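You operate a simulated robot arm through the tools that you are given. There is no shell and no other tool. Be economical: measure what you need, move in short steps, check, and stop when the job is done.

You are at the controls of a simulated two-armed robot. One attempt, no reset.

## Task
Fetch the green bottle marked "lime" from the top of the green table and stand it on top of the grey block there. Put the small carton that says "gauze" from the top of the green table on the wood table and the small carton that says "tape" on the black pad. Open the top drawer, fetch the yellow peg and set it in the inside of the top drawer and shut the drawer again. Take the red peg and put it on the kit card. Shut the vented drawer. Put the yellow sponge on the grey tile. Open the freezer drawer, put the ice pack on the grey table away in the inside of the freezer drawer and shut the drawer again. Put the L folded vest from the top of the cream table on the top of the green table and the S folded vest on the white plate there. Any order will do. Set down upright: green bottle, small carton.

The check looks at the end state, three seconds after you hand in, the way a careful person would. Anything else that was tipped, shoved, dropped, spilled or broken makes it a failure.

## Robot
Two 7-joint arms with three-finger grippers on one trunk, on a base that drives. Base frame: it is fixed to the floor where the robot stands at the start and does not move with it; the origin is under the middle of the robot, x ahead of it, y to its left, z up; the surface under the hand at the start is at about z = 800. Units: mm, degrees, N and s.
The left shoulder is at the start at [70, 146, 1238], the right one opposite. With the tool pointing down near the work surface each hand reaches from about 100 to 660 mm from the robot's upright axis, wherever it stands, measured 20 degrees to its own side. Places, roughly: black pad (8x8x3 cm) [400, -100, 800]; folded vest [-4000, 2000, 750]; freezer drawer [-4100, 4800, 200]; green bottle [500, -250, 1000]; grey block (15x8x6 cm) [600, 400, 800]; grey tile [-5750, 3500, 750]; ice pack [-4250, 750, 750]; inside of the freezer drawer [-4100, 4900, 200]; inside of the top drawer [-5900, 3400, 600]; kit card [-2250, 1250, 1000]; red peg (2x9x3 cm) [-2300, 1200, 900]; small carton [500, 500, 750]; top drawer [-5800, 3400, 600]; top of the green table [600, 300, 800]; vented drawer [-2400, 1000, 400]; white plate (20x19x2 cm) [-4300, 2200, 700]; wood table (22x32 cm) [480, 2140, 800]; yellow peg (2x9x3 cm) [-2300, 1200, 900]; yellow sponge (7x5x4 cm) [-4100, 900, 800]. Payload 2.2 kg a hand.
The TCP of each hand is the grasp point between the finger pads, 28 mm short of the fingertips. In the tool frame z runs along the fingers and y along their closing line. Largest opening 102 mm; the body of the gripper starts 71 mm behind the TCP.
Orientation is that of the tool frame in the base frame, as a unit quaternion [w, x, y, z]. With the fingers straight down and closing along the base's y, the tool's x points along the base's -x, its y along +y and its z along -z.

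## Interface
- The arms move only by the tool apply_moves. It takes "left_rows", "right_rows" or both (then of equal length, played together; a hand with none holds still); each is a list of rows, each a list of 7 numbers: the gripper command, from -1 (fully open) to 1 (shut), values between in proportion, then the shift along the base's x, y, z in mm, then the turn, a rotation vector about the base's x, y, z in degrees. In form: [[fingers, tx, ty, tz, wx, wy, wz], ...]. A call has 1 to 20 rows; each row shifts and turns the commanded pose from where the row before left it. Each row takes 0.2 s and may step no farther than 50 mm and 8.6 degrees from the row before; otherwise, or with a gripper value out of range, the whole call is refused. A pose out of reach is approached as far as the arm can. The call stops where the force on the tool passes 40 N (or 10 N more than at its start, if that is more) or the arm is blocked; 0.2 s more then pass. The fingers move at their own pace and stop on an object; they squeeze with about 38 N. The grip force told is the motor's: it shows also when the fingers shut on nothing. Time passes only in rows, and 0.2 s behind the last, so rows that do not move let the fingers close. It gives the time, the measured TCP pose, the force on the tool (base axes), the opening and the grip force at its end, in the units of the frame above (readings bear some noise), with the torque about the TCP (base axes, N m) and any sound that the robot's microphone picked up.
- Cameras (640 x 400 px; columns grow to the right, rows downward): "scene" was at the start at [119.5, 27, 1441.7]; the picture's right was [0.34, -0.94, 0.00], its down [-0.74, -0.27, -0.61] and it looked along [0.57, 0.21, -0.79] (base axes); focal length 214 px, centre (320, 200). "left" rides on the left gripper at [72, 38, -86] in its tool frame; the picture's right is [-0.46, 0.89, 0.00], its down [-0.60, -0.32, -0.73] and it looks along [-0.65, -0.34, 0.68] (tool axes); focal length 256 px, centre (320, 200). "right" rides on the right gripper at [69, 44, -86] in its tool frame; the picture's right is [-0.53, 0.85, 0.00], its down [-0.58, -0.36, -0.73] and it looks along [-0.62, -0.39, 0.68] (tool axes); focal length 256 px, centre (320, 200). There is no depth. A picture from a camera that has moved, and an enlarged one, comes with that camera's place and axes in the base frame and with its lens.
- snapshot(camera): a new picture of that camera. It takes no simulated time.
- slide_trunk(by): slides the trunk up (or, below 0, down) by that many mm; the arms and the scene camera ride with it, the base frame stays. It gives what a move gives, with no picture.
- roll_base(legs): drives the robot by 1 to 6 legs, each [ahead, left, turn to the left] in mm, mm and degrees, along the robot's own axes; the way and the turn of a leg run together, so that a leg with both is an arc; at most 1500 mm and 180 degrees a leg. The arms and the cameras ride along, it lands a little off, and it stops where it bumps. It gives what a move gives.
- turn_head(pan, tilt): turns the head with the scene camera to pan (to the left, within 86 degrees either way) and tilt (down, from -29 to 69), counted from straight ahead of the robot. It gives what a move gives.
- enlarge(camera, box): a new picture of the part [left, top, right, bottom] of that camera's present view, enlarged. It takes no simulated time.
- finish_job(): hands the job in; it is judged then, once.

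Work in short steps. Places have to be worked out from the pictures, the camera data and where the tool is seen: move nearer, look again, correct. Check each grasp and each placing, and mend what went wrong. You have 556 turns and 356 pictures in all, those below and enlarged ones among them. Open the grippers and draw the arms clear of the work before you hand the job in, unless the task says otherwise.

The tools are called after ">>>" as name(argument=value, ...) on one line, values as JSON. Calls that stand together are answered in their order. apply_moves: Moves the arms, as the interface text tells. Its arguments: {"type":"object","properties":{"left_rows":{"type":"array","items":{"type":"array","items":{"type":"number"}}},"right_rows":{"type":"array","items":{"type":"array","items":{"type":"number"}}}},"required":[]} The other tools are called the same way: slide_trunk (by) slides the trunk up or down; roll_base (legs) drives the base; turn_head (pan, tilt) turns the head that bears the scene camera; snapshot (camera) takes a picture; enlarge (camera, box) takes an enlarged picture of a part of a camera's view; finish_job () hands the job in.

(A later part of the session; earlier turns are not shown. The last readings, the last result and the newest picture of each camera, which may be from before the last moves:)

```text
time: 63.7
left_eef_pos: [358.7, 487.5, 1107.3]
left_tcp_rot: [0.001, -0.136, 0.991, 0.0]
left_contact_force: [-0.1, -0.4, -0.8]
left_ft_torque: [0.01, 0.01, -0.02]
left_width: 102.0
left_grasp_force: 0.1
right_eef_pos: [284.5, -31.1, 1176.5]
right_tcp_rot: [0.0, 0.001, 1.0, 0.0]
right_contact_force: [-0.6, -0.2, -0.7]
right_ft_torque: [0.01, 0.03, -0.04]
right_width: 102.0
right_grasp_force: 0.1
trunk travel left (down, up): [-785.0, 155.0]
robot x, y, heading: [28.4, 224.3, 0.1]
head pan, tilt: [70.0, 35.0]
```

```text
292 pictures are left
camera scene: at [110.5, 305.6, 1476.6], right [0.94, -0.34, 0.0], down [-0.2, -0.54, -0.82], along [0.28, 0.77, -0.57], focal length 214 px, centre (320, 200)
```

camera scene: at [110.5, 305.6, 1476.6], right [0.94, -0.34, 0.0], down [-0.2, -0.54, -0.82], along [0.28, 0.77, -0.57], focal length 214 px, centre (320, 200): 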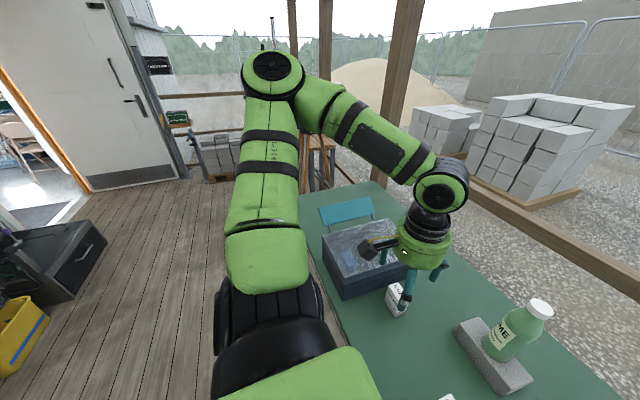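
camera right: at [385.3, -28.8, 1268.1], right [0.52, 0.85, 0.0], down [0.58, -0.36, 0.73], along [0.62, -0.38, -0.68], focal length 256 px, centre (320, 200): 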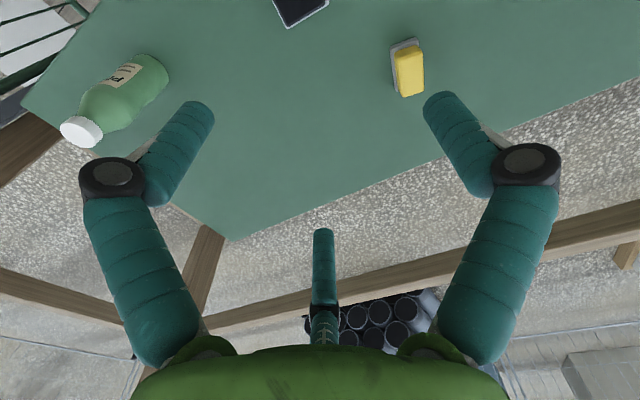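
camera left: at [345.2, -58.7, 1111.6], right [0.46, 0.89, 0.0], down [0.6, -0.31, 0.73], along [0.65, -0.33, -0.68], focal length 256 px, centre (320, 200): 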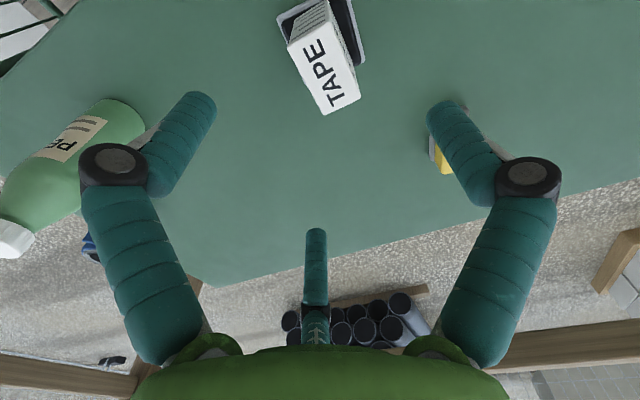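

Next the GAUZE carton. Move ahead 50 mm, look at it.

>>> roll_base(legs=[[50, 0, 0]])

>>> turn_head(pan=25, tilt=62)

>>> apply_moves(left_rows=[[-1, 0, -5, 0, 0, 0, 8], [-1, 0, -5, 0, 0, 0, 8], [-1, 0, -5, 0, 0, 0, 8], [-1, 0, -5, 0, 0, 0, 8], [-1, 0, 0, 0, 0, 0, 8], [-1, 0, 0, 0, 0, 0, 8], [-1, 0, 0, 0, 0, 0, 8], [-1, 0, 0, 0, 0, 0, 8], [-1, 0, 0, 0, 0, 0, 8], [-1, 0, 0, 0, 0, 0, 2.5], [-1, 0, 0, 0, 0, 0, 0]])

>>> snapshot(camera="scene")

>>> snapshot(camera="left")

```text
time: 64.6
left_eef_pos: [401.4, 488.5, 1109.8]
left_tcp_rot: [0.004, -0.136, 0.991, 0.0]
left_contact_force: [-1.1, 0.3, 0.9]
left_ft_torque: [0.02, -0.09, 0.03]
left_width: 102.0
left_grasp_force: 0.1
right_eef_pos: [328.4, -29.7, 1178.2]
right_tcp_rot: [0.002, -0.002, 1.0, 0.0]
right_contact_force: [-1.5, 0.0, -0.8]
right_ft_torque: [0.0, -0.09, 0.01]
right_width: 102.2
right_grasp_force: 0.1
trunk travel left (down, up): [-785.0, 155.0]
robot x, y, heading: [80.5, 223.1, 0.1]
head pan, tilt: [70.0, 35.0]
```

```text
time: 65.7
left_eef_pos: [406.4, 488.2, 1109.1]
left_tcp_rot: [0.001, -0.136, 0.991, 0.002]
left_contact_force: [-0.2, -0.6, 0.3]
left_ft_torque: [0.03, -0.01, 0.01]
left_width: 102.0
left_grasp_force: 0.0
right_eef_pos: [333.8, -30.5, 1176.9]
right_tcp_rot: [-0.001, -0.001, 1.0, 0.001]
right_contact_force: [-0.7, 0.6, 0.0]
right_ft_torque: [-0.02, -0.01, 0.0]
right_width: 102.0
right_grasp_force: 0.1
trunk travel left (down, up): [-785.0, 155.0]
robot x, y, heading: [78.8, 220.1, -0.0]
head pan, tilt: [25.0, 62.0]
```

```text
time: 68.1
left_eef_pos: [407.3, 468.6, 1107.9]
left_tcp_rot: [-0.001, 0.709, -0.705, -0.001]
left_contact_force: [0.4, -0.4, 0.2]
left_ft_torque: [-0.02, -0.01, 0.0]
left_width: 102.2
left_grasp_force: 0.1
right_eef_pos: [335.0, -29.3, 1176.7]
right_tcp_rot: [0.0, -0.001, 1.0, 0.001]
right_contact_force: [0.2, -0.4, 1.5]
right_ft_torque: [0.0, 0.0, 0.02]
right_width: 102.0
right_grasp_force: 0.1
trunk travel left (down, up): [-785.0, 155.0]
robot x, y, heading: [81.0, 219.1, 0.2]
head pan, tilt: [25.0, 62.0]
```

```text
291 pictures are left
camera scene: at [188.0, 250.2, 1440.1], right [0.42, -0.91, 0.0], down [-0.8, -0.37, -0.47], along [0.43, 0.2, -0.88], focal length 214 px, centre (320, 200)
```

scene: 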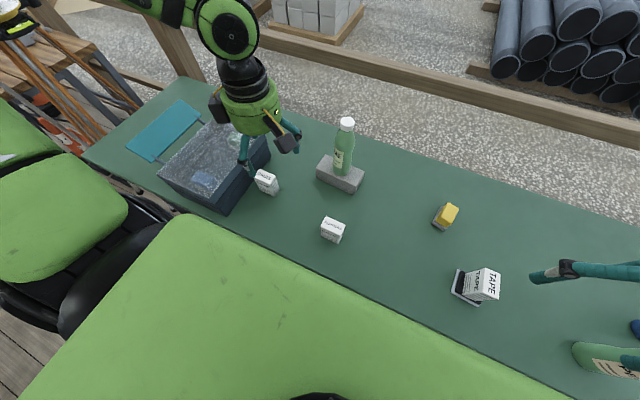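

```text
290 pictures are left
camera left: at [370.8, 394.6, 1193.6], right [-0.89, 0.46, 0.0], down [0.32, 0.6, 0.73], along [0.34, 0.65, -0.68], focal length 256 px, centre (320, 200)
```

left: 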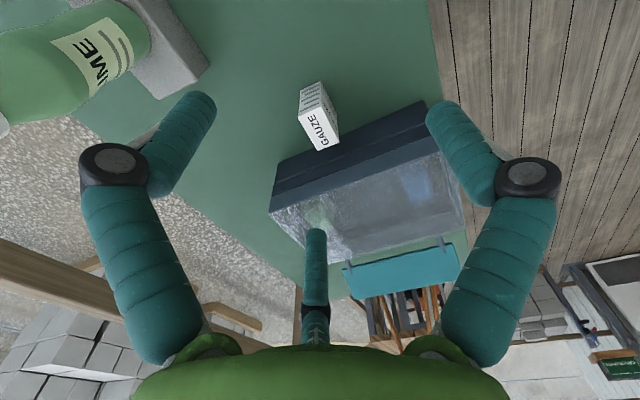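

GAUZE at ≈ (459, 567). Move above it and lower partway.

>>> apply_moves(left_rows=[[-1, 17, 33, 0, 0, 0, 0], [-1, 17, 33, 0, 0, 0, 0], [-1, 17, 32, 0, 0, 0, 0], [-1, 0, 0, -45, 0, 0, 0], [-1, 0, 0, -45, 0, 0, 0], [-1, 0, 0, -45, 0, 0, 0], [-1, 0, 0, -40, 0, 0, 0], [-1, 0, 0, 0, 0, 0, 0]])

>>> snapshot(camera="left")

>>> enlarge(camera="scene", box=[160, 90, 352, 210])

```text
time: 69.9
left_eef_pos: [456.0, 565.5, 933.3]
left_tcp_rot: [0.001, 0.708, -0.706, -0.001]
left_contact_force: [0.2, 0.4, 0.2]
left_ft_torque: [0.0, -0.01, -0.01]
left_width: 102.2
left_grasp_force: 0.1
right_eef_pos: [334.0, -29.5, 1176.4]
right_tcp_rot: [0.0, -0.002, 1.0, 0.001]
right_contact_force: [-0.3, 0.1, -0.4]
right_ft_torque: [-0.01, -0.02, 0.01]
right_width: 102.2
right_grasp_force: 0.1
trunk travel left (down, up): [-785.0, 155.0]
robot x, y, heading: [81.0, 221.8, 0.1]
head pan, tilt: [25.0, 62.0]
```

```text
289 pictures are left
camera left: at [418.8, 491.7, 1019.1], right [-0.89, 0.46, 0.0], down [0.32, 0.6, 0.73], along [0.34, 0.65, -0.68], focal length 256 px, centre (320, 200)
```

left: 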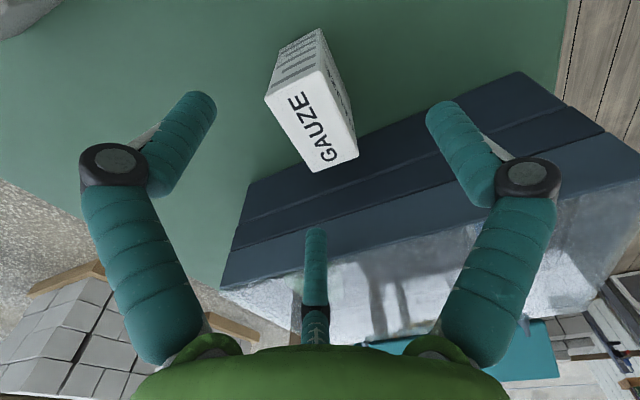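

```text
3.33 times, centred on (256, 150) of scene
camera zoom: at [187.4, 249.7, 1440.1], right [0.42, -0.91, 0.0], down [-0.8, -0.37, -0.47], along [0.43, 0.2, -0.88], focal length 715 px, centre (533, 367)
```

zoom: 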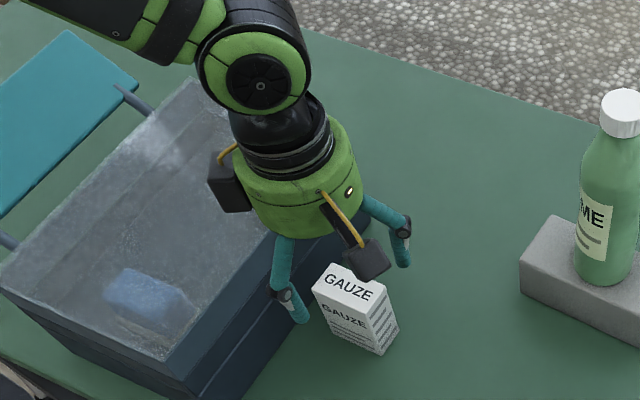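

I narrow the opening to about 70 mm to stay clear of the bin, then lower around GAUZE.

>>> apply_moves(left_rows=[[-0.37, 3, -2, 0, 0, 0, 0], [-0.37, 0, 0, 0, 0, 0, 0], [-0.37, 0, 0, -30, 0, 0, 0], [-0.37, 0, 0, -30, 0, 0, 0], [-0.37, 0, 0, 0, 0, 0, 0]])

>>> snapshot(camera="left")

```text
time: 71.1
left_eef_pos: [459.8, 565.5, 872.0]
left_tcp_rot: [0.002, 0.709, -0.705, -0.001]
left_contact_force: [-0.9, -1.1, -0.1]
left_ft_torque: [0.02, 0.03, -0.02]
left_width: 76.1
left_grasp_force: 0.2
right_eef_pos: [335.6, -28.8, 1175.4]
right_tcp_rot: [0.0, -0.003, 1.0, 0.0]
right_contact_force: [-0.6, 0.5, -0.3]
right_ft_torque: [-0.01, 0.03, -0.03]
right_width: 102.2
right_grasp_force: 0.1
trunk travel left (down, up): [-785.0, 155.0]
robot x, y, heading: [79.7, 222.8, -0.1]
head pan, tilt: [25.0, 62.0]
```

```text
287 pictures are left
camera left: at [423.7, 491.7, 959.1], right [-0.89, 0.46, 0.0], down [0.32, 0.61, 0.73], along [0.33, 0.65, -0.68], focal length 256 px, centre (320, 200)
```

left: 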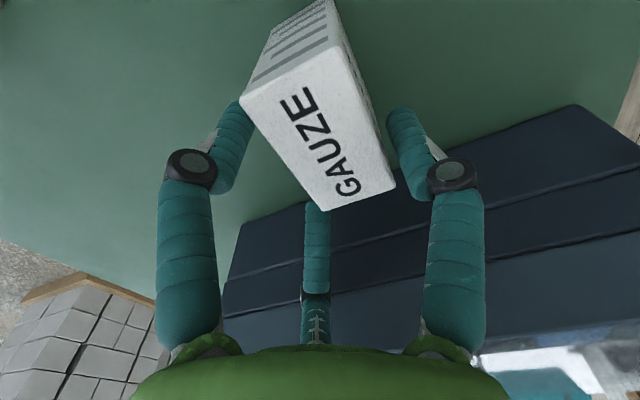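

Good, fingers straddle the carton. Lower to 853 and close.

>>> apply_moves(left_rows=[[-0.37, 0, 0, -10, 0, 0, 0], [-0.37, 0, 0, -9, 0, 0, 0], [-0.37, 0, 0, 0, 0, 0, 0], [1, 0, 0, 0, 0, 0, 0], [1, 0, 0, 0, 0, 0, 0], [1, 0, 0, 0, 0, 0, 0]])

>>> snapshot(camera="left")

```text
time: 72.5
left_eef_pos: [460.2, 563.9, 854.3]
left_tcp_rot: [-0.001, 0.708, -0.707, -0.001]
left_contact_force: [-0.2, 0.5, 2.2]
left_ft_torque: [-0.01, 0.05, 0.03]
left_width: 43.9
left_grasp_force: 38.0
right_eef_pos: [333.7, -30.9, 1177.4]
right_tcp_rot: [0.0, -0.001, 1.0, 0.0]
right_contact_force: [0.4, 0.3, 0.1]
right_ft_torque: [-0.01, 0.0, 0.02]
right_width: 101.9
right_grasp_force: 0.0
trunk travel left (down, up): [-785.0, 155.0]
robot x, y, heading: [80.3, 219.9, 0.1]
head pan, tilt: [25.0, 62.0]
```

```text
286 pictures are left
camera left: at [424.4, 490.6, 940.2], right [-0.89, 0.46, 0.0], down [0.32, 0.6, 0.73], along [0.34, 0.65, -0.68], focal length 256 px, centre (320, 200)
```

left: 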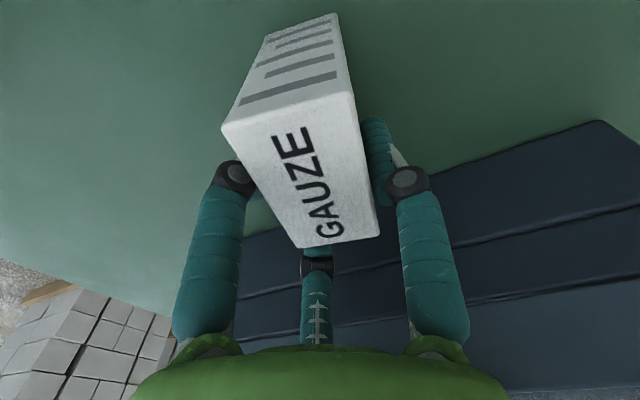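

Gripped. Lift and check.

>>> apply_moves(left_rows=[[1, 0, 0, 15, 0, 0, 0], [1, 0, 0, 40, 0, 0, 0], [1, 0, 0, 40, 0, 0, 0], [1, 0, 0, 45, 0, 0, 0], [1, 0, 0, 45, 0, 0, 0], [1, 0, 0, 0, 0, 0, 0]])

>>> snapshot(camera="left")

>>> snapshot(camera="scene")

```text
time: 73.9
left_eef_pos: [462.9, 567.6, 1041.6]
left_tcp_rot: [0.001, 0.708, -0.706, -0.001]
left_contact_force: [0.0, 0.1, -0.6]
left_ft_torque: [0.0, 0.01, -0.02]
left_width: 43.4
left_grasp_force: 38.1
right_eef_pos: [335.2, -30.5, 1177.5]
right_tcp_rot: [-0.001, -0.002, 1.0, 0.0]
right_contact_force: [0.6, -0.1, 0.3]
right_ft_torque: [0.0, 0.02, 0.02]
right_width: 101.9
right_grasp_force: 0.1
trunk travel left (down, up): [-785.0, 155.0]
robot x, y, heading: [82.3, 223.6, 0.1]
head pan, tilt: [25.0, 62.0]
```

```text
285 pictures are left
camera left: at [425.9, 493.5, 1127.8], right [-0.89, 0.46, 0.0], down [0.32, 0.6, 0.73], along [0.34, 0.65, -0.68], focal length 256 px, centre (320, 200)
```

left: 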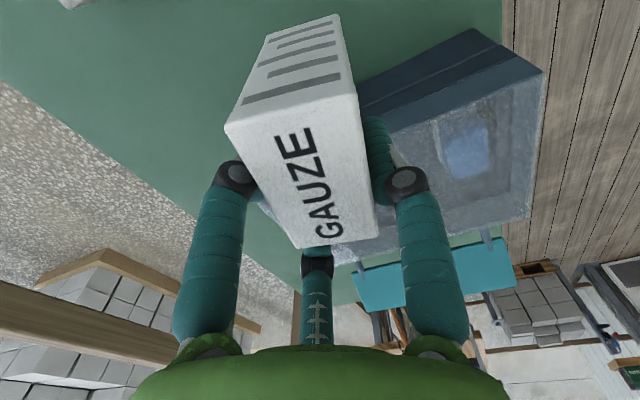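

```text
284 pictures are left
camera scene: at [188.8, 250.4, 1440.0], right [0.42, -0.91, 0.0], down [-0.8, -0.37, -0.47], along [0.42, 0.2, -0.88], focal length 214 px, centre (320, 200)
```

scene: 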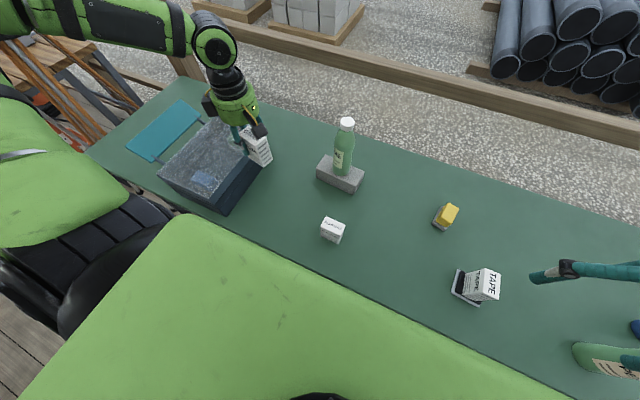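

Carton held. Back off 200 mm from the table and look to the left for the wood table.

>>> roll_base(legs=[[-200, 0, 0]])

>>> turn_head(pan=60, tilt=25)

>>> snapshot(camera="scene")

```text
time: 75.5
left_eef_pos: [272.0, 565.6, 1041.3]
left_tcp_rot: [-0.001, -0.706, 0.708, 0.003]
left_contact_force: [-0.4, -0.3, -1.0]
left_ft_torque: [0.02, 0.07, -0.01]
left_width: 42.9
left_grasp_force: 38.1
right_eef_pos: [140.8, -32.0, 1176.3]
right_tcp_rot: [-0.001, 0.001, 1.0, 0.0]
right_contact_force: [-0.4, -0.3, 0.2]
right_ft_torque: [0.01, 0.0, -0.02]
right_width: 102.1
right_grasp_force: 0.1
trunk travel left (down, up): [-785.0, 155.0]
robot x, y, heading: [-115.7, 222.1, -0.4]
head pan, tilt: [25.0, 62.0]
```

```text
time: 76.5
left_eef_pos: [270.5, 564.7, 1042.5]
left_tcp_rot: [0.0, 0.707, -0.707, -0.002]
left_contact_force: [-0.1, 0.6, -1.1]
left_ft_torque: [0.02, -0.01, 0.02]
left_width: 42.5
left_grasp_force: 38.0
right_eef_pos: [138.4, -32.6, 1175.6]
right_tcp_rot: [0.0, 0.001, 1.0, 0.0]
right_contact_force: [-0.2, 0.8, 0.4]
right_ft_torque: [-0.03, 0.01, -0.01]
right_width: 101.9
right_grasp_force: 0.1
trunk travel left (down, up): [-785.0, 155.0]
robot x, y, heading: [-113.5, 220.1, -0.3]
head pan, tilt: [60.0, 25.0]
```

```text
283 pictures are left
camera scene: at [-17.9, 302.2, 1492.3], right [0.86, -0.5, 0.0], down [-0.21, -0.37, -0.91], along [0.46, 0.78, -0.42], focal length 214 px, centre (320, 200)
```

scene: 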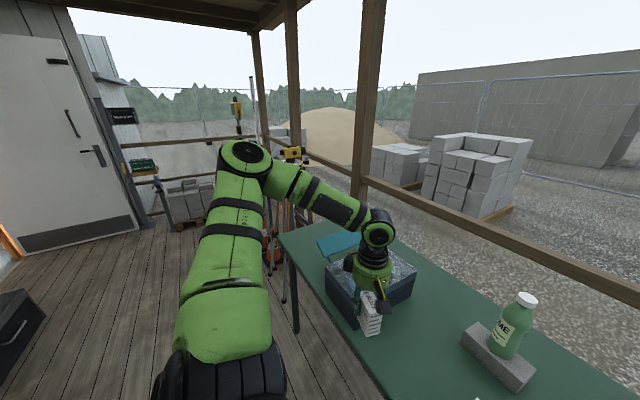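

The arm hides the view; floor beside the table is clear. Drive left 900 and look again.

>>> roll_base(legs=[[0, 900, 0]])

>>> turn_head(pan=20, tilt=40)

>>> snapshot(camera="scene")

>>> snapshot(camera="left")

```text
time: 81.2
left_eef_pos: [284.0, 1440.8, 1042.2]
left_tcp_rot: [0.001, -0.701, 0.713, 0.001]
left_contact_force: [-0.8, 0.5, -0.9]
left_ft_torque: [0.02, -0.01, 0.01]
left_width: 42.0
left_grasp_force: 37.9
right_eef_pos: [145.2, 845.0, 1176.9]
right_tcp_rot: [0.0, 0.009, 1.0, 0.001]
right_contact_force: [-0.9, 0.5, 0.5]
right_ft_torque: [0.03, 0.0, 0.03]
right_width: 102.0
right_grasp_force: 0.1
trunk travel left (down, up): [-785.0, 155.0]
robot x, y, heading: [-104.9, 1100.3, -1.1]
head pan, tilt: [60.0, 25.0]
```

```text
time: 82.3
left_eef_pos: [283.7, 1440.5, 1042.0]
left_tcp_rot: [0.0, -0.702, 0.713, 0.001]
left_contact_force: [0.0, -0.4, -0.7]
left_ft_torque: [0.02, 0.01, 0.02]
left_width: 41.8
left_grasp_force: 38.1
right_eef_pos: [143.7, 845.7, 1177.4]
right_tcp_rot: [0.0, 0.009, 1.0, 0.001]
right_contact_force: [-0.2, -0.3, -0.1]
right_ft_torque: [0.01, 0.0, 0.03]
right_width: 102.2
right_grasp_force: 0.1
trunk travel left (down, up): [-785.0, 155.0]
robot x, y, heading: [-106.8, 1102.3, -1.1]
head pan, tilt: [20.0, 40.0]
```

```text
282 pictures are left
camera scene: at [24.8, 1131.3, 1469.1], right [0.33, -0.95, 0.0], down [-0.61, -0.21, -0.77], along [0.72, 0.25, -0.64], focal length 214 px, centre (320, 200)
```

scene: 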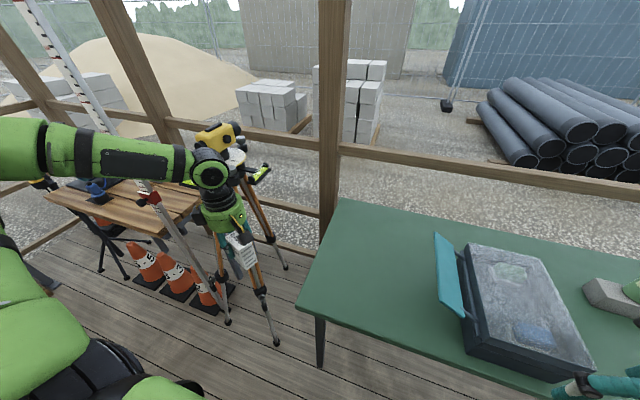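

```text
281 pictures are left
camera left: at [245.6, 1368.2, 1127.8], right [-0.88, 0.48, 0.0], down [0.33, 0.6, 0.73], along [0.35, 0.64, -0.68], focal length 256 px, centre (320, 200)
```

left: 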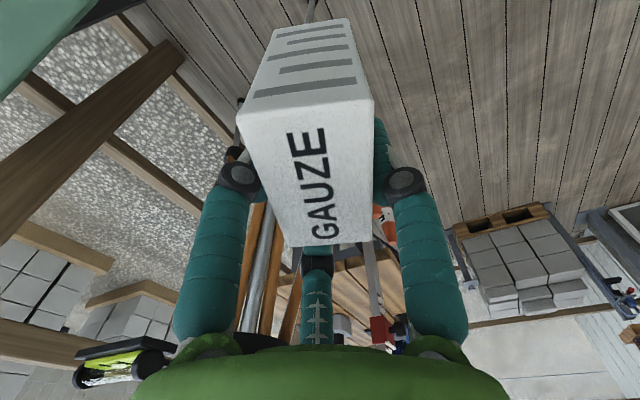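

A tripod and a vertical staff (near (338, 1864)) stand between; the wood table is beyond. I back off 330 mm first, then drive left well clear and look.

>>> roll_base(legs=[[-330, 0, 1], [0, 700, 0]])

>>> turn_head(pan=0, tilt=40)

>>> snapshot(camera="scene")

```text
time: 87.9
left_eef_pos: [-46.9, 2141.2, 1043.0]
left_tcp_rot: [0.0, -0.705, 0.709, 0.001]
left_contact_force: [0.0, 0.4, -0.5]
left_ft_torque: [0.01, 0.0, 0.03]
left_width: 41.1
left_grasp_force: 38.0
right_eef_pos: [-180.2, 1545.6, 1176.9]
right_tcp_rot: [-0.001, 0.004, 1.0, 0.001]
right_contact_force: [0.1, 0.0, -0.1]
right_ft_torque: [0.0, 0.03, -0.01]
right_width: 102.1
right_grasp_force: 0.1
trunk travel left (down, up): [-785.0, 155.0]
robot x, y, heading: [-434.1, 1803.1, -0.5]
head pan, tilt: [20.0, 40.0]
```

```text
time: 88.7
left_eef_pos: [-47.1, 2143.6, 1041.7]
left_tcp_rot: [0.0, -0.705, 0.709, 0.001]
left_contact_force: [-0.9, 0.7, -0.7]
left_ft_torque: [0.05, 0.0, -0.01]
left_width: 41.1
left_grasp_force: 37.9
right_eef_pos: [-180.6, 1545.9, 1177.4]
right_tcp_rot: [0.001, 0.004, 1.0, 0.001]
right_contact_force: [0.0, 0.4, 0.4]
right_ft_torque: [-0.01, 0.02, -0.01]
right_width: 102.0
right_grasp_force: 0.0
trunk travel left (down, up): [-785.0, 155.0]
robot x, y, heading: [-434.8, 1803.4, -0.7]
head pan, tilt: [0.0, 40.0]
```

```text
280 pictures are left
camera scene: at [-298.1, 1801.4, 1469.1], right [-0.01, -1.0, 0.0], down [-0.64, 0.0, -0.77], along [0.77, -0.01, -0.64], focal length 214 px, centre (320, 200)
```

scene: 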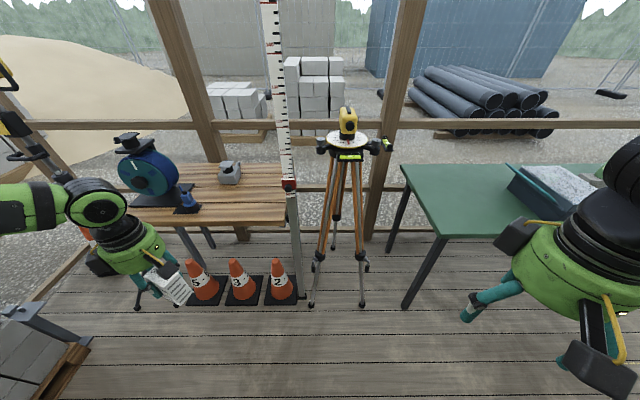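

The free part of the wood table is around (450, 2140); staff at ≈ (407, 1912), tripod head around (500, 1680) up to z ≈ 1230. I raise the right hand above the tripod, then drive left 50 and ahead 300 and look again.

>>> apply_moves(right_rows=[[-1, 0, 0, 45, 0, 0, 0], [-1, 0, 0, 45, 0, 0, 0], [-1, 0, 0, 45, 0, 0, 0], [-1, 0, 0, 45, 0, 0, 0], [-1, 0, 0, 45, 0, 0, 0]])

>>> roll_base(legs=[[0, 60, 0.5], [300, 0, 0]])

>>> snapshot(camera="scene")

```text
time: 89.9
left_eef_pos: [-46.6, 2144.5, 1042.7]
left_tcp_rot: [-0.001, -0.706, 0.709, 0.001]
left_contact_force: [-0.4, 0.2, -0.1]
left_ft_torque: [-0.01, -0.02, 0.01]
left_width: 41.3
left_grasp_force: 37.9
right_eef_pos: [-168.4, 1566.9, 1382.6]
right_tcp_rot: [-0.001, 0.003, 1.0, 0.0]
right_contact_force: [1.0, 0.5, 0.6]
right_ft_torque: [-0.04, 0.04, 0.01]
right_width: 102.1
right_grasp_force: 0.0
right hand out of reach, approached as far as the arm can: row 5
trunk travel left (down, up): [-785.0, 155.0]
robot x, y, heading: [-432.0, 1803.5, -0.5]
head pan, tilt: [0.0, 40.0]
```

```text
time: 92.5
left_eef_pos: [255.0, 2205.5, 1042.7]
left_tcp_rot: [0.0, -0.706, 0.708, 0.001]
left_contact_force: [-0.6, -1.2, 0.0]
left_ft_torque: [0.0, -0.02, 0.03]
left_width: 40.9
left_grasp_force: 38.0
right_eef_pos: [134.8, 1626.6, 1382.4]
right_tcp_rot: [0.0, 0.001, 1.0, 0.0]
right_contact_force: [-0.3, -0.6, -0.3]
right_ft_torque: [-0.01, -0.02, 0.01]
right_width: 102.0
right_grasp_force: 0.0
trunk travel left (down, up): [-785.0, 155.0]
robot x, y, heading: [-127.5, 1864.2, -0.2]
head pan, tilt: [0.0, 40.0]
```

```text
279 pictures are left
camera scene: at [5.1, 1863.0, 1469.4], right [0.0, -1.0, 0.0], down [-0.64, 0.0, -0.77], along [0.77, 0.0, -0.64], focal length 214 px, centre (320, 200)
```

scene: 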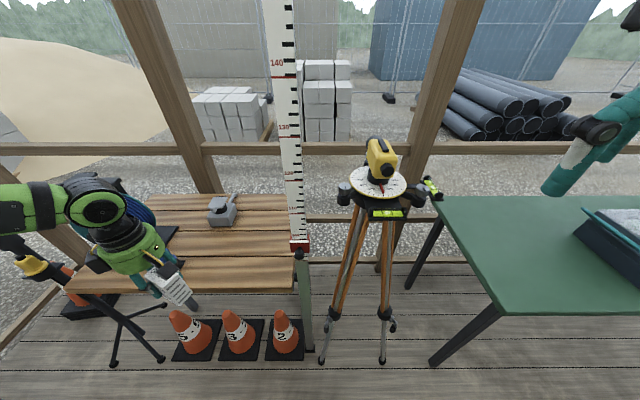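

Free area confirmed; table front edge x ≈ 353, cone mats and tripod feet start near x ≈ 355. Drive ahead 145 (base front ≈ 300).

>>> roll_base(legs=[[145, 0, 0]])

>>> turn_head(pan=25, tilt=55)

>>> snapshot(camera="scene")

>>> snapshot(camera="left")

```text
time: 93.9
left_eef_pos: [399.6, 2203.1, 1042.8]
left_tcp_rot: [0.002, -0.705, 0.709, 0.0]
left_contact_force: [0.1, -0.6, -0.3]
left_ft_torque: [0.03, -0.06, 0.0]
left_width: 41.0
left_grasp_force: 37.5
right_eef_pos: [276.3, 1625.3, 1381.8]
right_tcp_rot: [0.002, 0.003, 1.0, 0.001]
right_contact_force: [0.3, 0.3, 1.0]
right_ft_torque: [-0.04, 0.0, -0.01]
right_width: 102.1
right_grasp_force: 0.1
trunk travel left (down, up): [-785.0, 155.0]
robot x, y, heading: [18.1, 1863.5, -0.5]
head pan, tilt: [0.0, 40.0]
```

```text
time: 94.8
left_eef_pos: [402.7, 2203.7, 1042.5]
left_tcp_rot: [-0.001, -0.705, 0.709, 0.001]
left_contact_force: [-0.1, 0.5, 0.0]
left_ft_torque: [0.01, -0.01, 0.02]
left_width: 40.7
left_grasp_force: 38.3
right_eef_pos: [280.0, 1624.5, 1381.7]
right_tcp_rot: [0.0, 0.002, 1.0, 0.001]
right_contact_force: [0.4, 0.4, 0.1]
right_ft_torque: [0.0, 0.01, -0.02]
right_width: 102.2
right_grasp_force: 0.0
trunk travel left (down, up): [-785.0, 155.0]
robot x, y, heading: [15.6, 1862.7, -0.6]
head pan, tilt: [25.0, 55.0]
```

```text
278 pictures are left
camera scene: at [132.9, 1892.6, 1448.4], right [0.41, -0.91, 0.0], down [-0.75, -0.34, -0.57], along [0.52, 0.24, -0.82], focal length 214 px, centre (320, 200)
```

scene: 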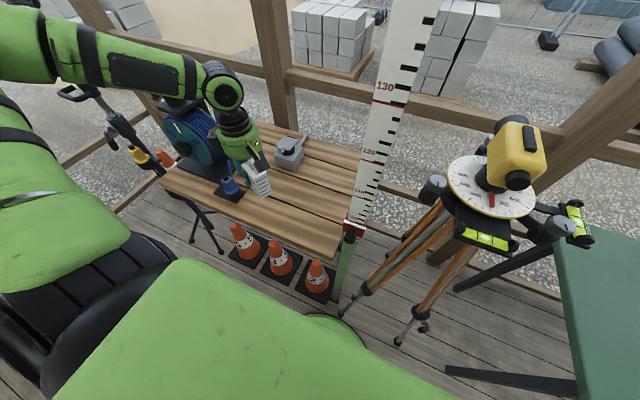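

```text
277 pictures are left
camera left: at [365.4, 2130.2, 1127.5], right [-0.88, 0.47, 0.0], down [0.32, 0.6, 0.73], along [0.34, 0.65, -0.68], focal length 256 px, centre (320, 200)
```

left: 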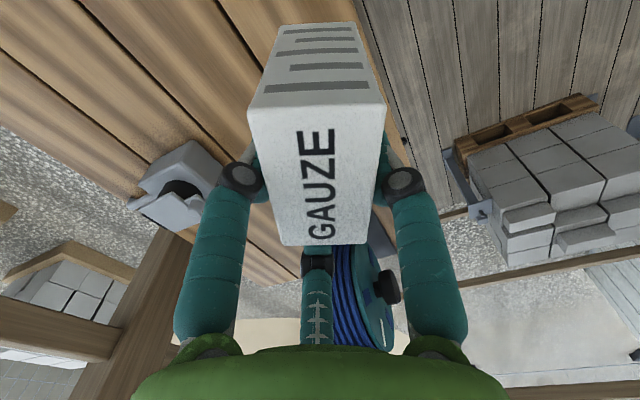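

Target (465, 2130) is open planks. Move there and lower to about 20 mm above.

>>> apply_moves(left_rows=[[1, 15, -18, 0, 0, 0, 0], [1, 15, -18, 0, 0, 0, 0], [1, 15, -18, 0, 0, 0, 0], [1, 15, -18, 0, 0, 0, 0], [1, 0, 0, -40, 0, 0, 0], [1, 0, 0, -40, 0, 0, 0], [1, 0, 0, -40, 0, 0, 0], [1, 0, 0, -30, 0, 0, 0], [1, 0, 0, 0, 0, 0, 0]])

>>> snapshot(camera="scene")

>>> snapshot(camera="left")

```text
time: 96.8
left_eef_pos: [460.2, 2131.1, 891.0]
left_tcp_rot: [0.0, -0.705, 0.709, 0.002]
left_contact_force: [-0.6, 0.3, -0.5]
left_ft_torque: [-0.01, -0.01, 0.01]
left_width: 40.7
left_grasp_force: 38.2
right_eef_pos: [279.5, 1625.4, 1381.3]
right_tcp_rot: [0.002, 0.003, 1.0, 0.001]
right_contact_force: [-0.7, 0.7, 0.4]
right_ft_torque: [0.03, 0.0, -0.02]
right_width: 102.0
right_grasp_force: 0.1
trunk travel left (down, up): [-785.0, 155.0]
robot x, y, heading: [17.6, 1862.0, -0.2]
head pan, tilt: [25.0, 55.0]
```

```text
276 pictures are left
camera scene: at [131.6, 1892.6, 1448.5], right [0.42, -0.91, 0.0], down [-0.74, -0.34, -0.57], along [0.52, 0.24, -0.82], focal length 214 px, centre (320, 200)
```

scene: 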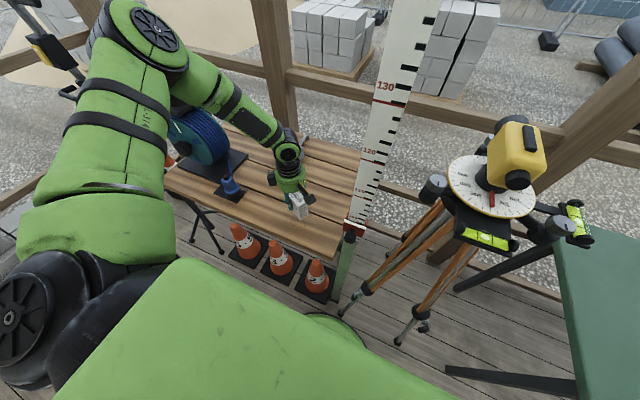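

```text
275 pictures are left
camera left: at [422.6, 2058.6, 977.4], right [-0.88, 0.47, 0.0], down [0.32, 0.6, 0.73], along [0.34, 0.65, -0.68], focal length 256 px, centre (320, 200)
```

left: 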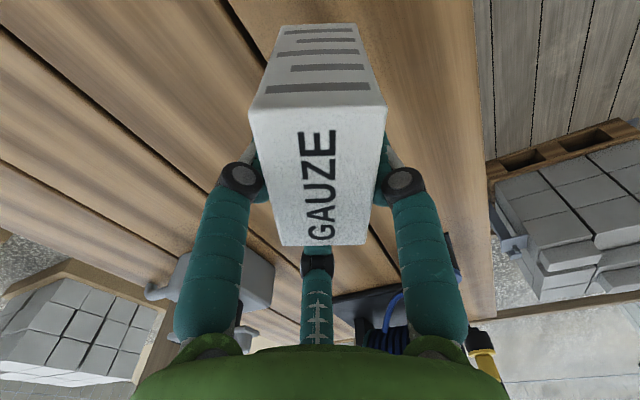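

The carton has turned a little in the grip; check its uprightness.

>>> enlarge(camera="scene", box=[240, 140, 368, 220])

>>> enlarge(camera="left", box=[200, 0, 440, 250])

```text
5.00 times, centred on (304, 180) of scene
camera zoom: at [131.6, 1892.6, 1448.5], right [0.42, -0.91, 0.0], down [-0.74, -0.34, -0.57], along [0.52, 0.24, -0.82], focal length 1072 px, centre (400, 300)
```

zoom: 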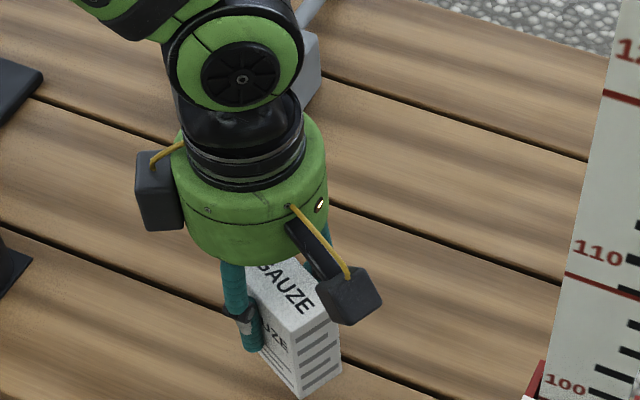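

```text
1.60 times, centred on (320, 125) of left
camera zoom: at [422.6, 2058.6, 977.4], right [-0.88, 0.47, 0.0], down [0.32, 0.6, 0.73], along [0.34, 0.65, -0.68], focal length 410 px, centre (320, 320)
```

zoom: 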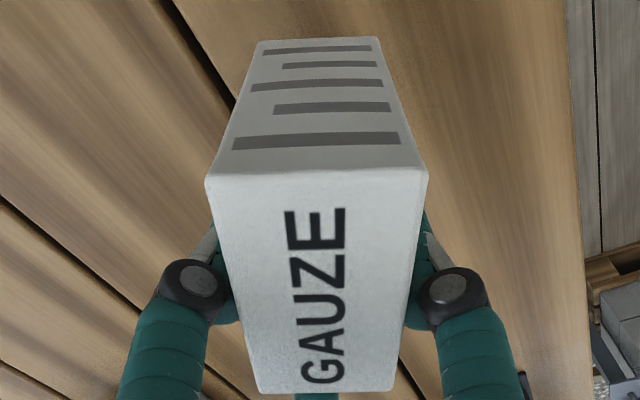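

Upright, just yawed. Lower to touch.

>>> apply_moves(left_rows=[[1, 0, 0, -12, 0, 0, 0], [1, 0, 0, -10, 0, 0, 0], [1, 0, 0, -5, 0, 0, 0], [1, 0, 0, -4, 0, 0, 0], [1, 0, 0, 0, 0, 0, 0]])

```text
time: 98.0
left_eef_pos: [453.9, 2137.0, 875.5]
left_tcp_rot: [0.0, -0.705, 0.709, 0.001]
left_contact_force: [-0.3, 0.0, -0.7]
left_ft_torque: [-0.02, 0.0, 0.01]
left_width: 41.1
left_grasp_force: 38.4
left hand out of reach, approached as far as the arm can: row 2, 3
right_eef_pos: [279.9, 1625.2, 1381.8]
right_tcp_rot: [0.001, 0.003, 1.0, 0.002]
right_contact_force: [-0.7, -0.6, -0.5]
right_ft_torque: [-0.02, -0.01, 0.01]
right_width: 102.1
right_grasp_force: 0.2
trunk travel left (down, up): [-785.0, 155.0]
robot x, y, heading: [22.3, 1865.9, -0.5]
head pan, tilt: [25.0, 55.0]
```

Lower with the trunk.

>>> slide_trunk(by=-14)

>>> slide_trunk(by=-5)

```text
time: 98.6
left_eef_pos: [454.1, 2136.6, 861.5]
left_tcp_rot: [-0.001, -0.705, 0.709, 0.002]
left_contact_force: [-0.7, 1.3, -0.5]
left_ft_torque: [0.0, 0.01, 0.02]
left_width: 41.0
left_grasp_force: 38.1
right_eef_pos: [279.2, 1625.8, 1367.7]
right_tcp_rot: [0.0, 0.003, 1.0, 0.001]
right_contact_force: [0.2, 0.4, 0.5]
right_ft_torque: [0.01, 0.0, -0.01]
right_width: 101.6
right_grasp_force: 0.1
trunk travel left (down, up): [-771.0, 169.0]
robot x, y, heading: [15.9, 1858.6, -0.3]
head pan, tilt: [25.0, 55.0]
```

```text
time: 99.2
left_eef_pos: [454.8, 2136.7, 857.1]
left_tcp_rot: [0.0, -0.705, 0.709, 0.001]
left_contact_force: [-0.9, 0.1, -1.1]
left_ft_torque: [0.03, -0.01, -0.03]
left_width: 41.0
left_grasp_force: 37.8
right_eef_pos: [280.8, 1626.2, 1363.3]
right_tcp_rot: [0.0, 0.003, 1.0, 0.001]
right_contact_force: [-0.8, 0.0, -0.4]
right_ft_torque: [0.0, 0.0, 0.02]
right_width: 102.1
right_grasp_force: 0.0
trunk travel left (down, up): [-766.0, 174.0]
robot x, y, heading: [14.2, 1859.4, -0.5]
head pan, tilt: [25.0, 55.0]
```

>>> slide_trunk(by=-4)

>>> slide_trunk(by=-4)

>>> enlarge(camera="scene", box=[240, 140, 368, 220])

```text
time: 99.7
left_eef_pos: [453.0, 2138.0, 854.9]
left_tcp_rot: [0.001, -0.705, 0.709, 0.0]
left_contact_force: [-1.4, 3.0, 17.5]
left_ft_torque: [-0.37, 0.39, -0.04]
left_width: 40.9
left_grasp_force: 37.9
right_eef_pos: [276.5, 1625.6, 1359.0]
right_tcp_rot: [0.002, 0.002, 1.0, 0.001]
right_contact_force: [0.7, -0.1, -0.1]
right_ft_torque: [0.0, 0.04, 0.0]
right_width: 101.9
right_grasp_force: 0.1
trunk travel left (down, up): [-762.0, 178.0]
robot x, y, heading: [19.9, 1858.6, -0.3]
head pan, tilt: [25.0, 55.0]
```

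```text
time: 100.1
left_eef_pos: [454.9, 2138.1, 855.1]
left_tcp_rot: [0.003, -0.706, 0.708, -0.001]
left_contact_force: [-9.6, 0.7, 21.8]
left_ft_torque: [-0.43, 0.72, -0.19]
left_width: 41.0
left_grasp_force: 38.0
right_eef_pos: [276.7, 1624.9, 1355.4]
right_tcp_rot: [0.002, 0.003, 1.0, 0.002]
right_contact_force: [0.5, -0.1, -0.9]
right_ft_torque: [0.01, 0.03, 0.02]
right_width: 101.9
right_grasp_force: 0.0
trunk travel left (down, up): [-759.0, 181.0]
robot x, y, heading: [19.7, 1863.7, -0.4]
head pan, tilt: [25.0, 55.0]
stopped: the force on the tool passed its limit at 42 N (the readings are from after the stop); the commanded pose is now the measured one
```

```text
5.00 times, centred on (304, 180) of scene
camera zoom: at [128.5, 1891.8, 1423.0], right [0.42, -0.91, 0.0], down [-0.74, -0.34, -0.58], along [0.52, 0.24, -0.82], focal length 1072 px, centre (400, 300)
```

zoom: 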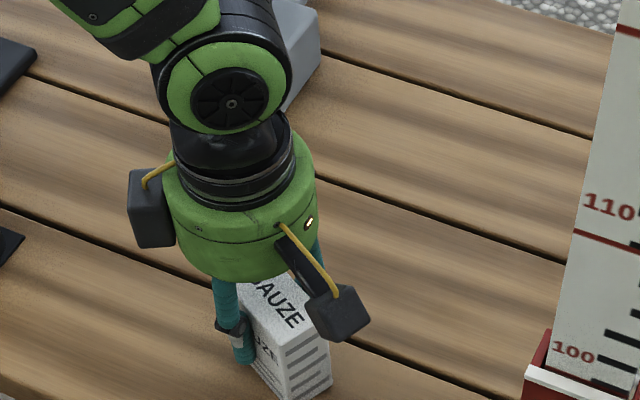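

Firm contact. Relax upward 2 mm, release slowly and rise.

>>> apply_moves(left_rows=[[1, 0, 0, 1.5, 0, 0, 0], [0.2, 0, 0, 0, 0, 0, 0], [-0.4, 0, 0, 0, 0, 0, 0], [-1, 0, 0, 0, 0, 0, 0], [-1, 0, 0, 0, 0, 0, 0], [-1, 0, 0, 30, 0, 0, 0], [-1, 0, 0, 40, 0, 0, 0], [-1, 0, 0, 40, 0, 0, 0], [-1, 0, 0, 45, 0, 0, 0]])

>>> snapshot(camera="left")

>>> enlarge(camera="scene", box=[200, 120, 392, 240])

```text
time: 102.1
left_eef_pos: [454.2, 2135.2, 1012.3]
left_tcp_rot: [0.003, -0.705, 0.709, 0.0]
left_contact_force: [-0.3, 0.3, 0.2]
left_ft_torque: [0.01, -0.02, -0.01]
left_width: 101.6
left_grasp_force: 0.1
right_eef_pos: [278.4, 1624.5, 1356.0]
right_tcp_rot: [0.001, 0.003, 1.0, 0.001]
right_contact_force: [-0.3, -0.5, 0.5]
right_ft_torque: [0.0, -0.01, -0.01]
right_width: 101.9
right_grasp_force: 0.1
trunk travel left (down, up): [-759.0, 181.0]
robot x, y, heading: [15.1, 1860.6, -0.4]
head pan, tilt: [25.0, 55.0]
```

```text
271 pictures are left
camera left: at [415.6, 2061.6, 1097.0], right [-0.88, 0.47, 0.0], down [0.32, 0.6, 0.73], along [0.35, 0.65, -0.68], focal length 256 px, centre (320, 200)
```

left: 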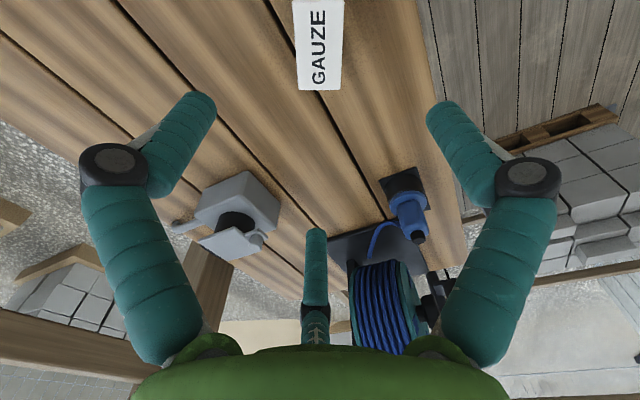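

```text
3.33 times, centred on (296, 180) of scene
camera zoom: at [130.3, 1892.1, 1422.8], right [0.42, -0.91, 0.0], down [-0.74, -0.34, -0.57], along [0.52, 0.24, -0.82], focal length 715 px, centre (400, 267)
```

zoom: 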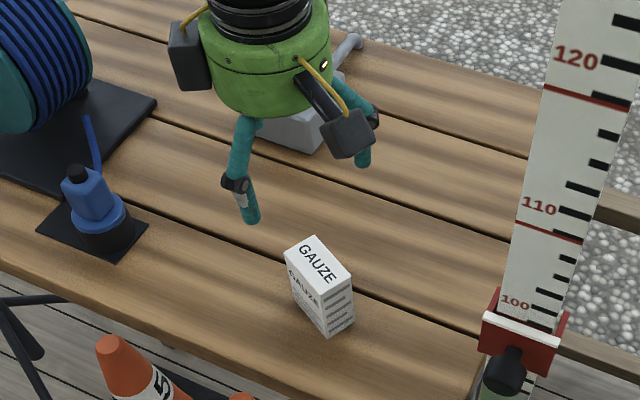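

GAUZE stands upright on the wood table. Raise the hand, bring the yaw back, and back out 450 mm.

>>> apply_moves(left_rows=[[-1, 0, 0, 45, 0, 0, 0], [-1, 0, 0, 45, 0, 0, 0], [-1, -20, 0, 0, 0, 0, 0], [-1, -20, 0, 0, 0, 0, 0]])

>>> roll_base(legs=[[-450, 0, 0]])

>>> apply_moves(left_rows=[[-1, 0, 0, 0, 0, 0, -8], [-1, 0, 0, 0, 0, 0, -8], [-1, 0, 0, 0, 0, 0, -8], [-1, 0, 0, 0, 0, 0, -8], [-1, 0, 0, 0, 0, 0, -8], [-1, 0, 0, 0, 0, 0, -8], [-1, 0, 0, 0, 0, 0, -8], [-1, 0, 0, 0, 0, 0, -8], [-1, -10, -5, 0, 0, 0, -8], [-1, -10, -5, 0, 0, 0, -8], [-1, -10, -5, 0, 0, 0, -8]])

>>> turn_head(pan=80, tilt=20)

>>> snapshot(camera="scene")

```text
time: 103.1
left_eef_pos: [414.0, 2139.3, 1099.2]
left_tcp_rot: [0.002, -0.706, 0.709, -0.001]
left_contact_force: [-0.6, -0.5, -0.2]
left_ft_torque: [0.0, -0.04, 0.0]
left_width: 102.2
left_grasp_force: 0.0
right_eef_pos: [278.8, 1625.9, 1356.0]
right_tcp_rot: [0.001, 0.003, 1.0, 0.001]
right_contact_force: [-0.8, 0.2, 0.0]
right_ft_torque: [0.0, -0.02, 0.01]
right_width: 101.9
right_grasp_force: 0.0
trunk travel left (down, up): [-759.0, 181.0]
robot x, y, heading: [12.9, 1861.8, -0.3]
head pan, tilt: [25.0, 55.0]
```

```text
time: 105.9
left_eef_pos: [-41.3, 2142.9, 1098.4]
left_tcp_rot: [0.001, -0.706, 0.708, -0.001]
left_contact_force: [0.1, 0.7, 0.5]
left_ft_torque: [0.02, 0.05, 0.04]
left_width: 102.2
left_grasp_force: 0.0
right_eef_pos: [-174.5, 1628.7, 1355.5]
right_tcp_rot: [0.0, 0.002, 1.0, 0.001]
right_contact_force: [-0.4, -0.1, -0.2]
right_ft_torque: [0.0, 0.03, -0.01]
right_width: 101.9
right_grasp_force: 0.0
trunk travel left (down, up): [-759.0, 181.0]
robot x, y, heading: [-438.3, 1867.2, -0.4]
head pan, tilt: [25.0, 55.0]
```

```text
time: 108.3
left_eef_pos: [-72.1, 2128.4, 1098.8]
left_tcp_rot: [0.001, -0.016, 1.0, -0.002]
left_contact_force: [-0.9, 0.0, -0.3]
left_ft_torque: [-0.01, 0.0, 0.0]
left_width: 102.1
left_grasp_force: 0.2
right_eef_pos: [-175.8, 1629.6, 1355.6]
right_tcp_rot: [0.001, 0.002, 1.0, 0.0]
right_contact_force: [-0.1, 0.1, -0.3]
right_ft_torque: [0.01, -0.02, 0.01]
right_width: 101.9
right_grasp_force: 0.1
trunk travel left (down, up): [-759.0, 181.0]
robot x, y, heading: [-438.2, 1864.5, -0.1]
head pan, tilt: [25.0, 55.0]
```

```text
time: 109.5
left_eef_pos: [-73.5, 2127.1, 1098.8]
left_tcp_rot: [0.0, -0.017, 1.0, -0.003]
left_contact_force: [-0.3, -0.4, -0.1]
left_ft_torque: [0.02, -0.02, -0.02]
left_width: 101.9
left_grasp_force: 0.1
right_eef_pos: [-176.4, 1628.7, 1355.0]
right_tcp_rot: [0.0, 0.001, 1.0, 0.001]
right_contact_force: [0.0, 0.4, -0.3]
right_ft_torque: [0.02, 0.0, -0.01]
right_width: 102.2
right_grasp_force: 0.0
trunk travel left (down, up): [-759.0, 181.0]
robot x, y, heading: [-438.8, 1863.0, -0.5]
head pan, tilt: [80.0, 20.0]
```

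```text
269 pictures are left
camera scene: at [-373.6, 1957.1, 1474.7], right [0.98, -0.18, 0.0], down [-0.06, -0.34, -0.94], along [0.17, 0.92, -0.34], focal length 214 px, centre (320, 200)
```

scene: 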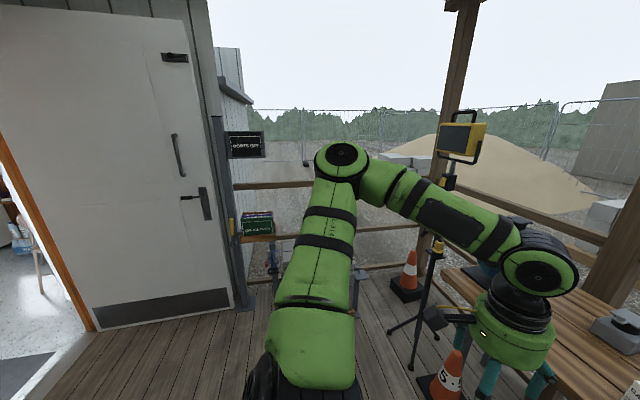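

An open door leads to the interior on the left. I turn the base left 90° to look that way.

>>> roll_base(legs=[[0, 0, 90]])

>>> turn_head(pan=60, tilt=25)

>>> snapshot(camera="scene")

>>> turn_head(pan=0, tilt=25)

>>> snapshot(camera="scene")

```text
time: 113.8
left_eef_pos: [-710.1, 2224.8, 1097.9]
left_tcp_rot: [-0.003, 0.726, -0.687, 0.0]
left_contact_force: [-0.3, 0.1, -0.9]
left_ft_torque: [0.03, 0.01, 0.02]
left_width: 102.1
left_grasp_force: 0.0
right_eef_pos: [-210.9, 2133.5, 1355.7]
right_tcp_rot: [-0.001, 0.714, -0.7, 0.0]
right_contact_force: [0.4, 0.8, -0.3]
right_ft_torque: [-0.02, 0.01, 0.01]
right_width: 101.8
right_grasp_force: 0.0
trunk travel left (down, up): [-759.0, 181.0]
robot x, y, heading: [-440.6, 1864.4, 91.3]
head pan, tilt: [80.0, 20.0]
```

```text
time: 114.6
left_eef_pos: [-710.7, 2224.5, 1098.7]
left_tcp_rot: [-0.002, 0.726, -0.687, 0.001]
left_contact_force: [0.3, -0.8, 0.4]
left_ft_torque: [0.0, 0.01, 0.01]
left_width: 102.3
left_grasp_force: 0.0
right_eef_pos: [-210.6, 2133.9, 1356.1]
right_tcp_rot: [0.001, 0.714, -0.7, 0.0]
right_contact_force: [0.2, -0.2, -0.6]
right_ft_torque: [-0.02, -0.01, -0.01]
right_width: 102.1
right_grasp_force: 0.0
trunk travel left (down, up): [-759.0, 181.0]
robot x, y, heading: [-437.6, 1864.3, 91.1]
head pan, tilt: [60.0, 25.0]
```

```text
268 pictures are left
camera scene: at [-521.9, 1960.1, 1466.7], right [0.48, 0.88, 0.0], down [0.37, -0.2, -0.91], along [-0.79, 0.44, -0.42], focal length 214 px, centre (320, 200)
```

scene: 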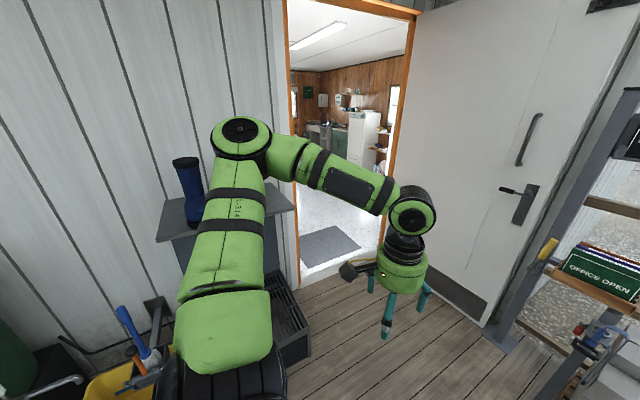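

```text
time: 115.9
left_eef_pos: [-711.3, 2225.3, 1098.4]
left_tcp_rot: [-0.003, 0.727, -0.687, 0.002]
left_contact_force: [-0.6, 1.1, -0.2]
left_ft_torque: [0.0, 0.02, 0.04]
left_width: 102.2
left_grasp_force: 0.1
right_eef_pos: [-210.7, 2132.4, 1356.2]
right_tcp_rot: [0.0, 0.713, -0.701, -0.001]
right_contact_force: [0.7, -1.0, 0.8]
right_ft_torque: [0.02, -0.03, 0.0]
right_width: 102.1
right_grasp_force: 0.1
trunk travel left (down, up): [-759.0, 181.0]
robot x, y, heading: [-435.7, 1861.7, 91.0]
head pan, tilt: [0.0, 25.0]
```

```text
267 pictures are left
camera scene: at [-443.0, 2007.8, 1466.7], right [1.0, 0.02, 0.0], down [0.01, -0.42, -0.91], along [-0.02, 0.91, -0.42], focal length 214 px, centre (320, 200)
```

scene: 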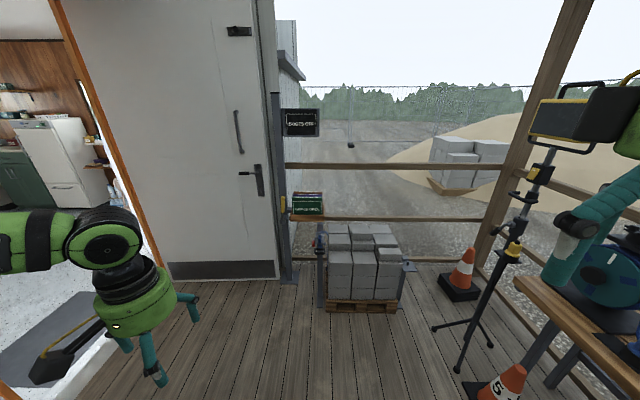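

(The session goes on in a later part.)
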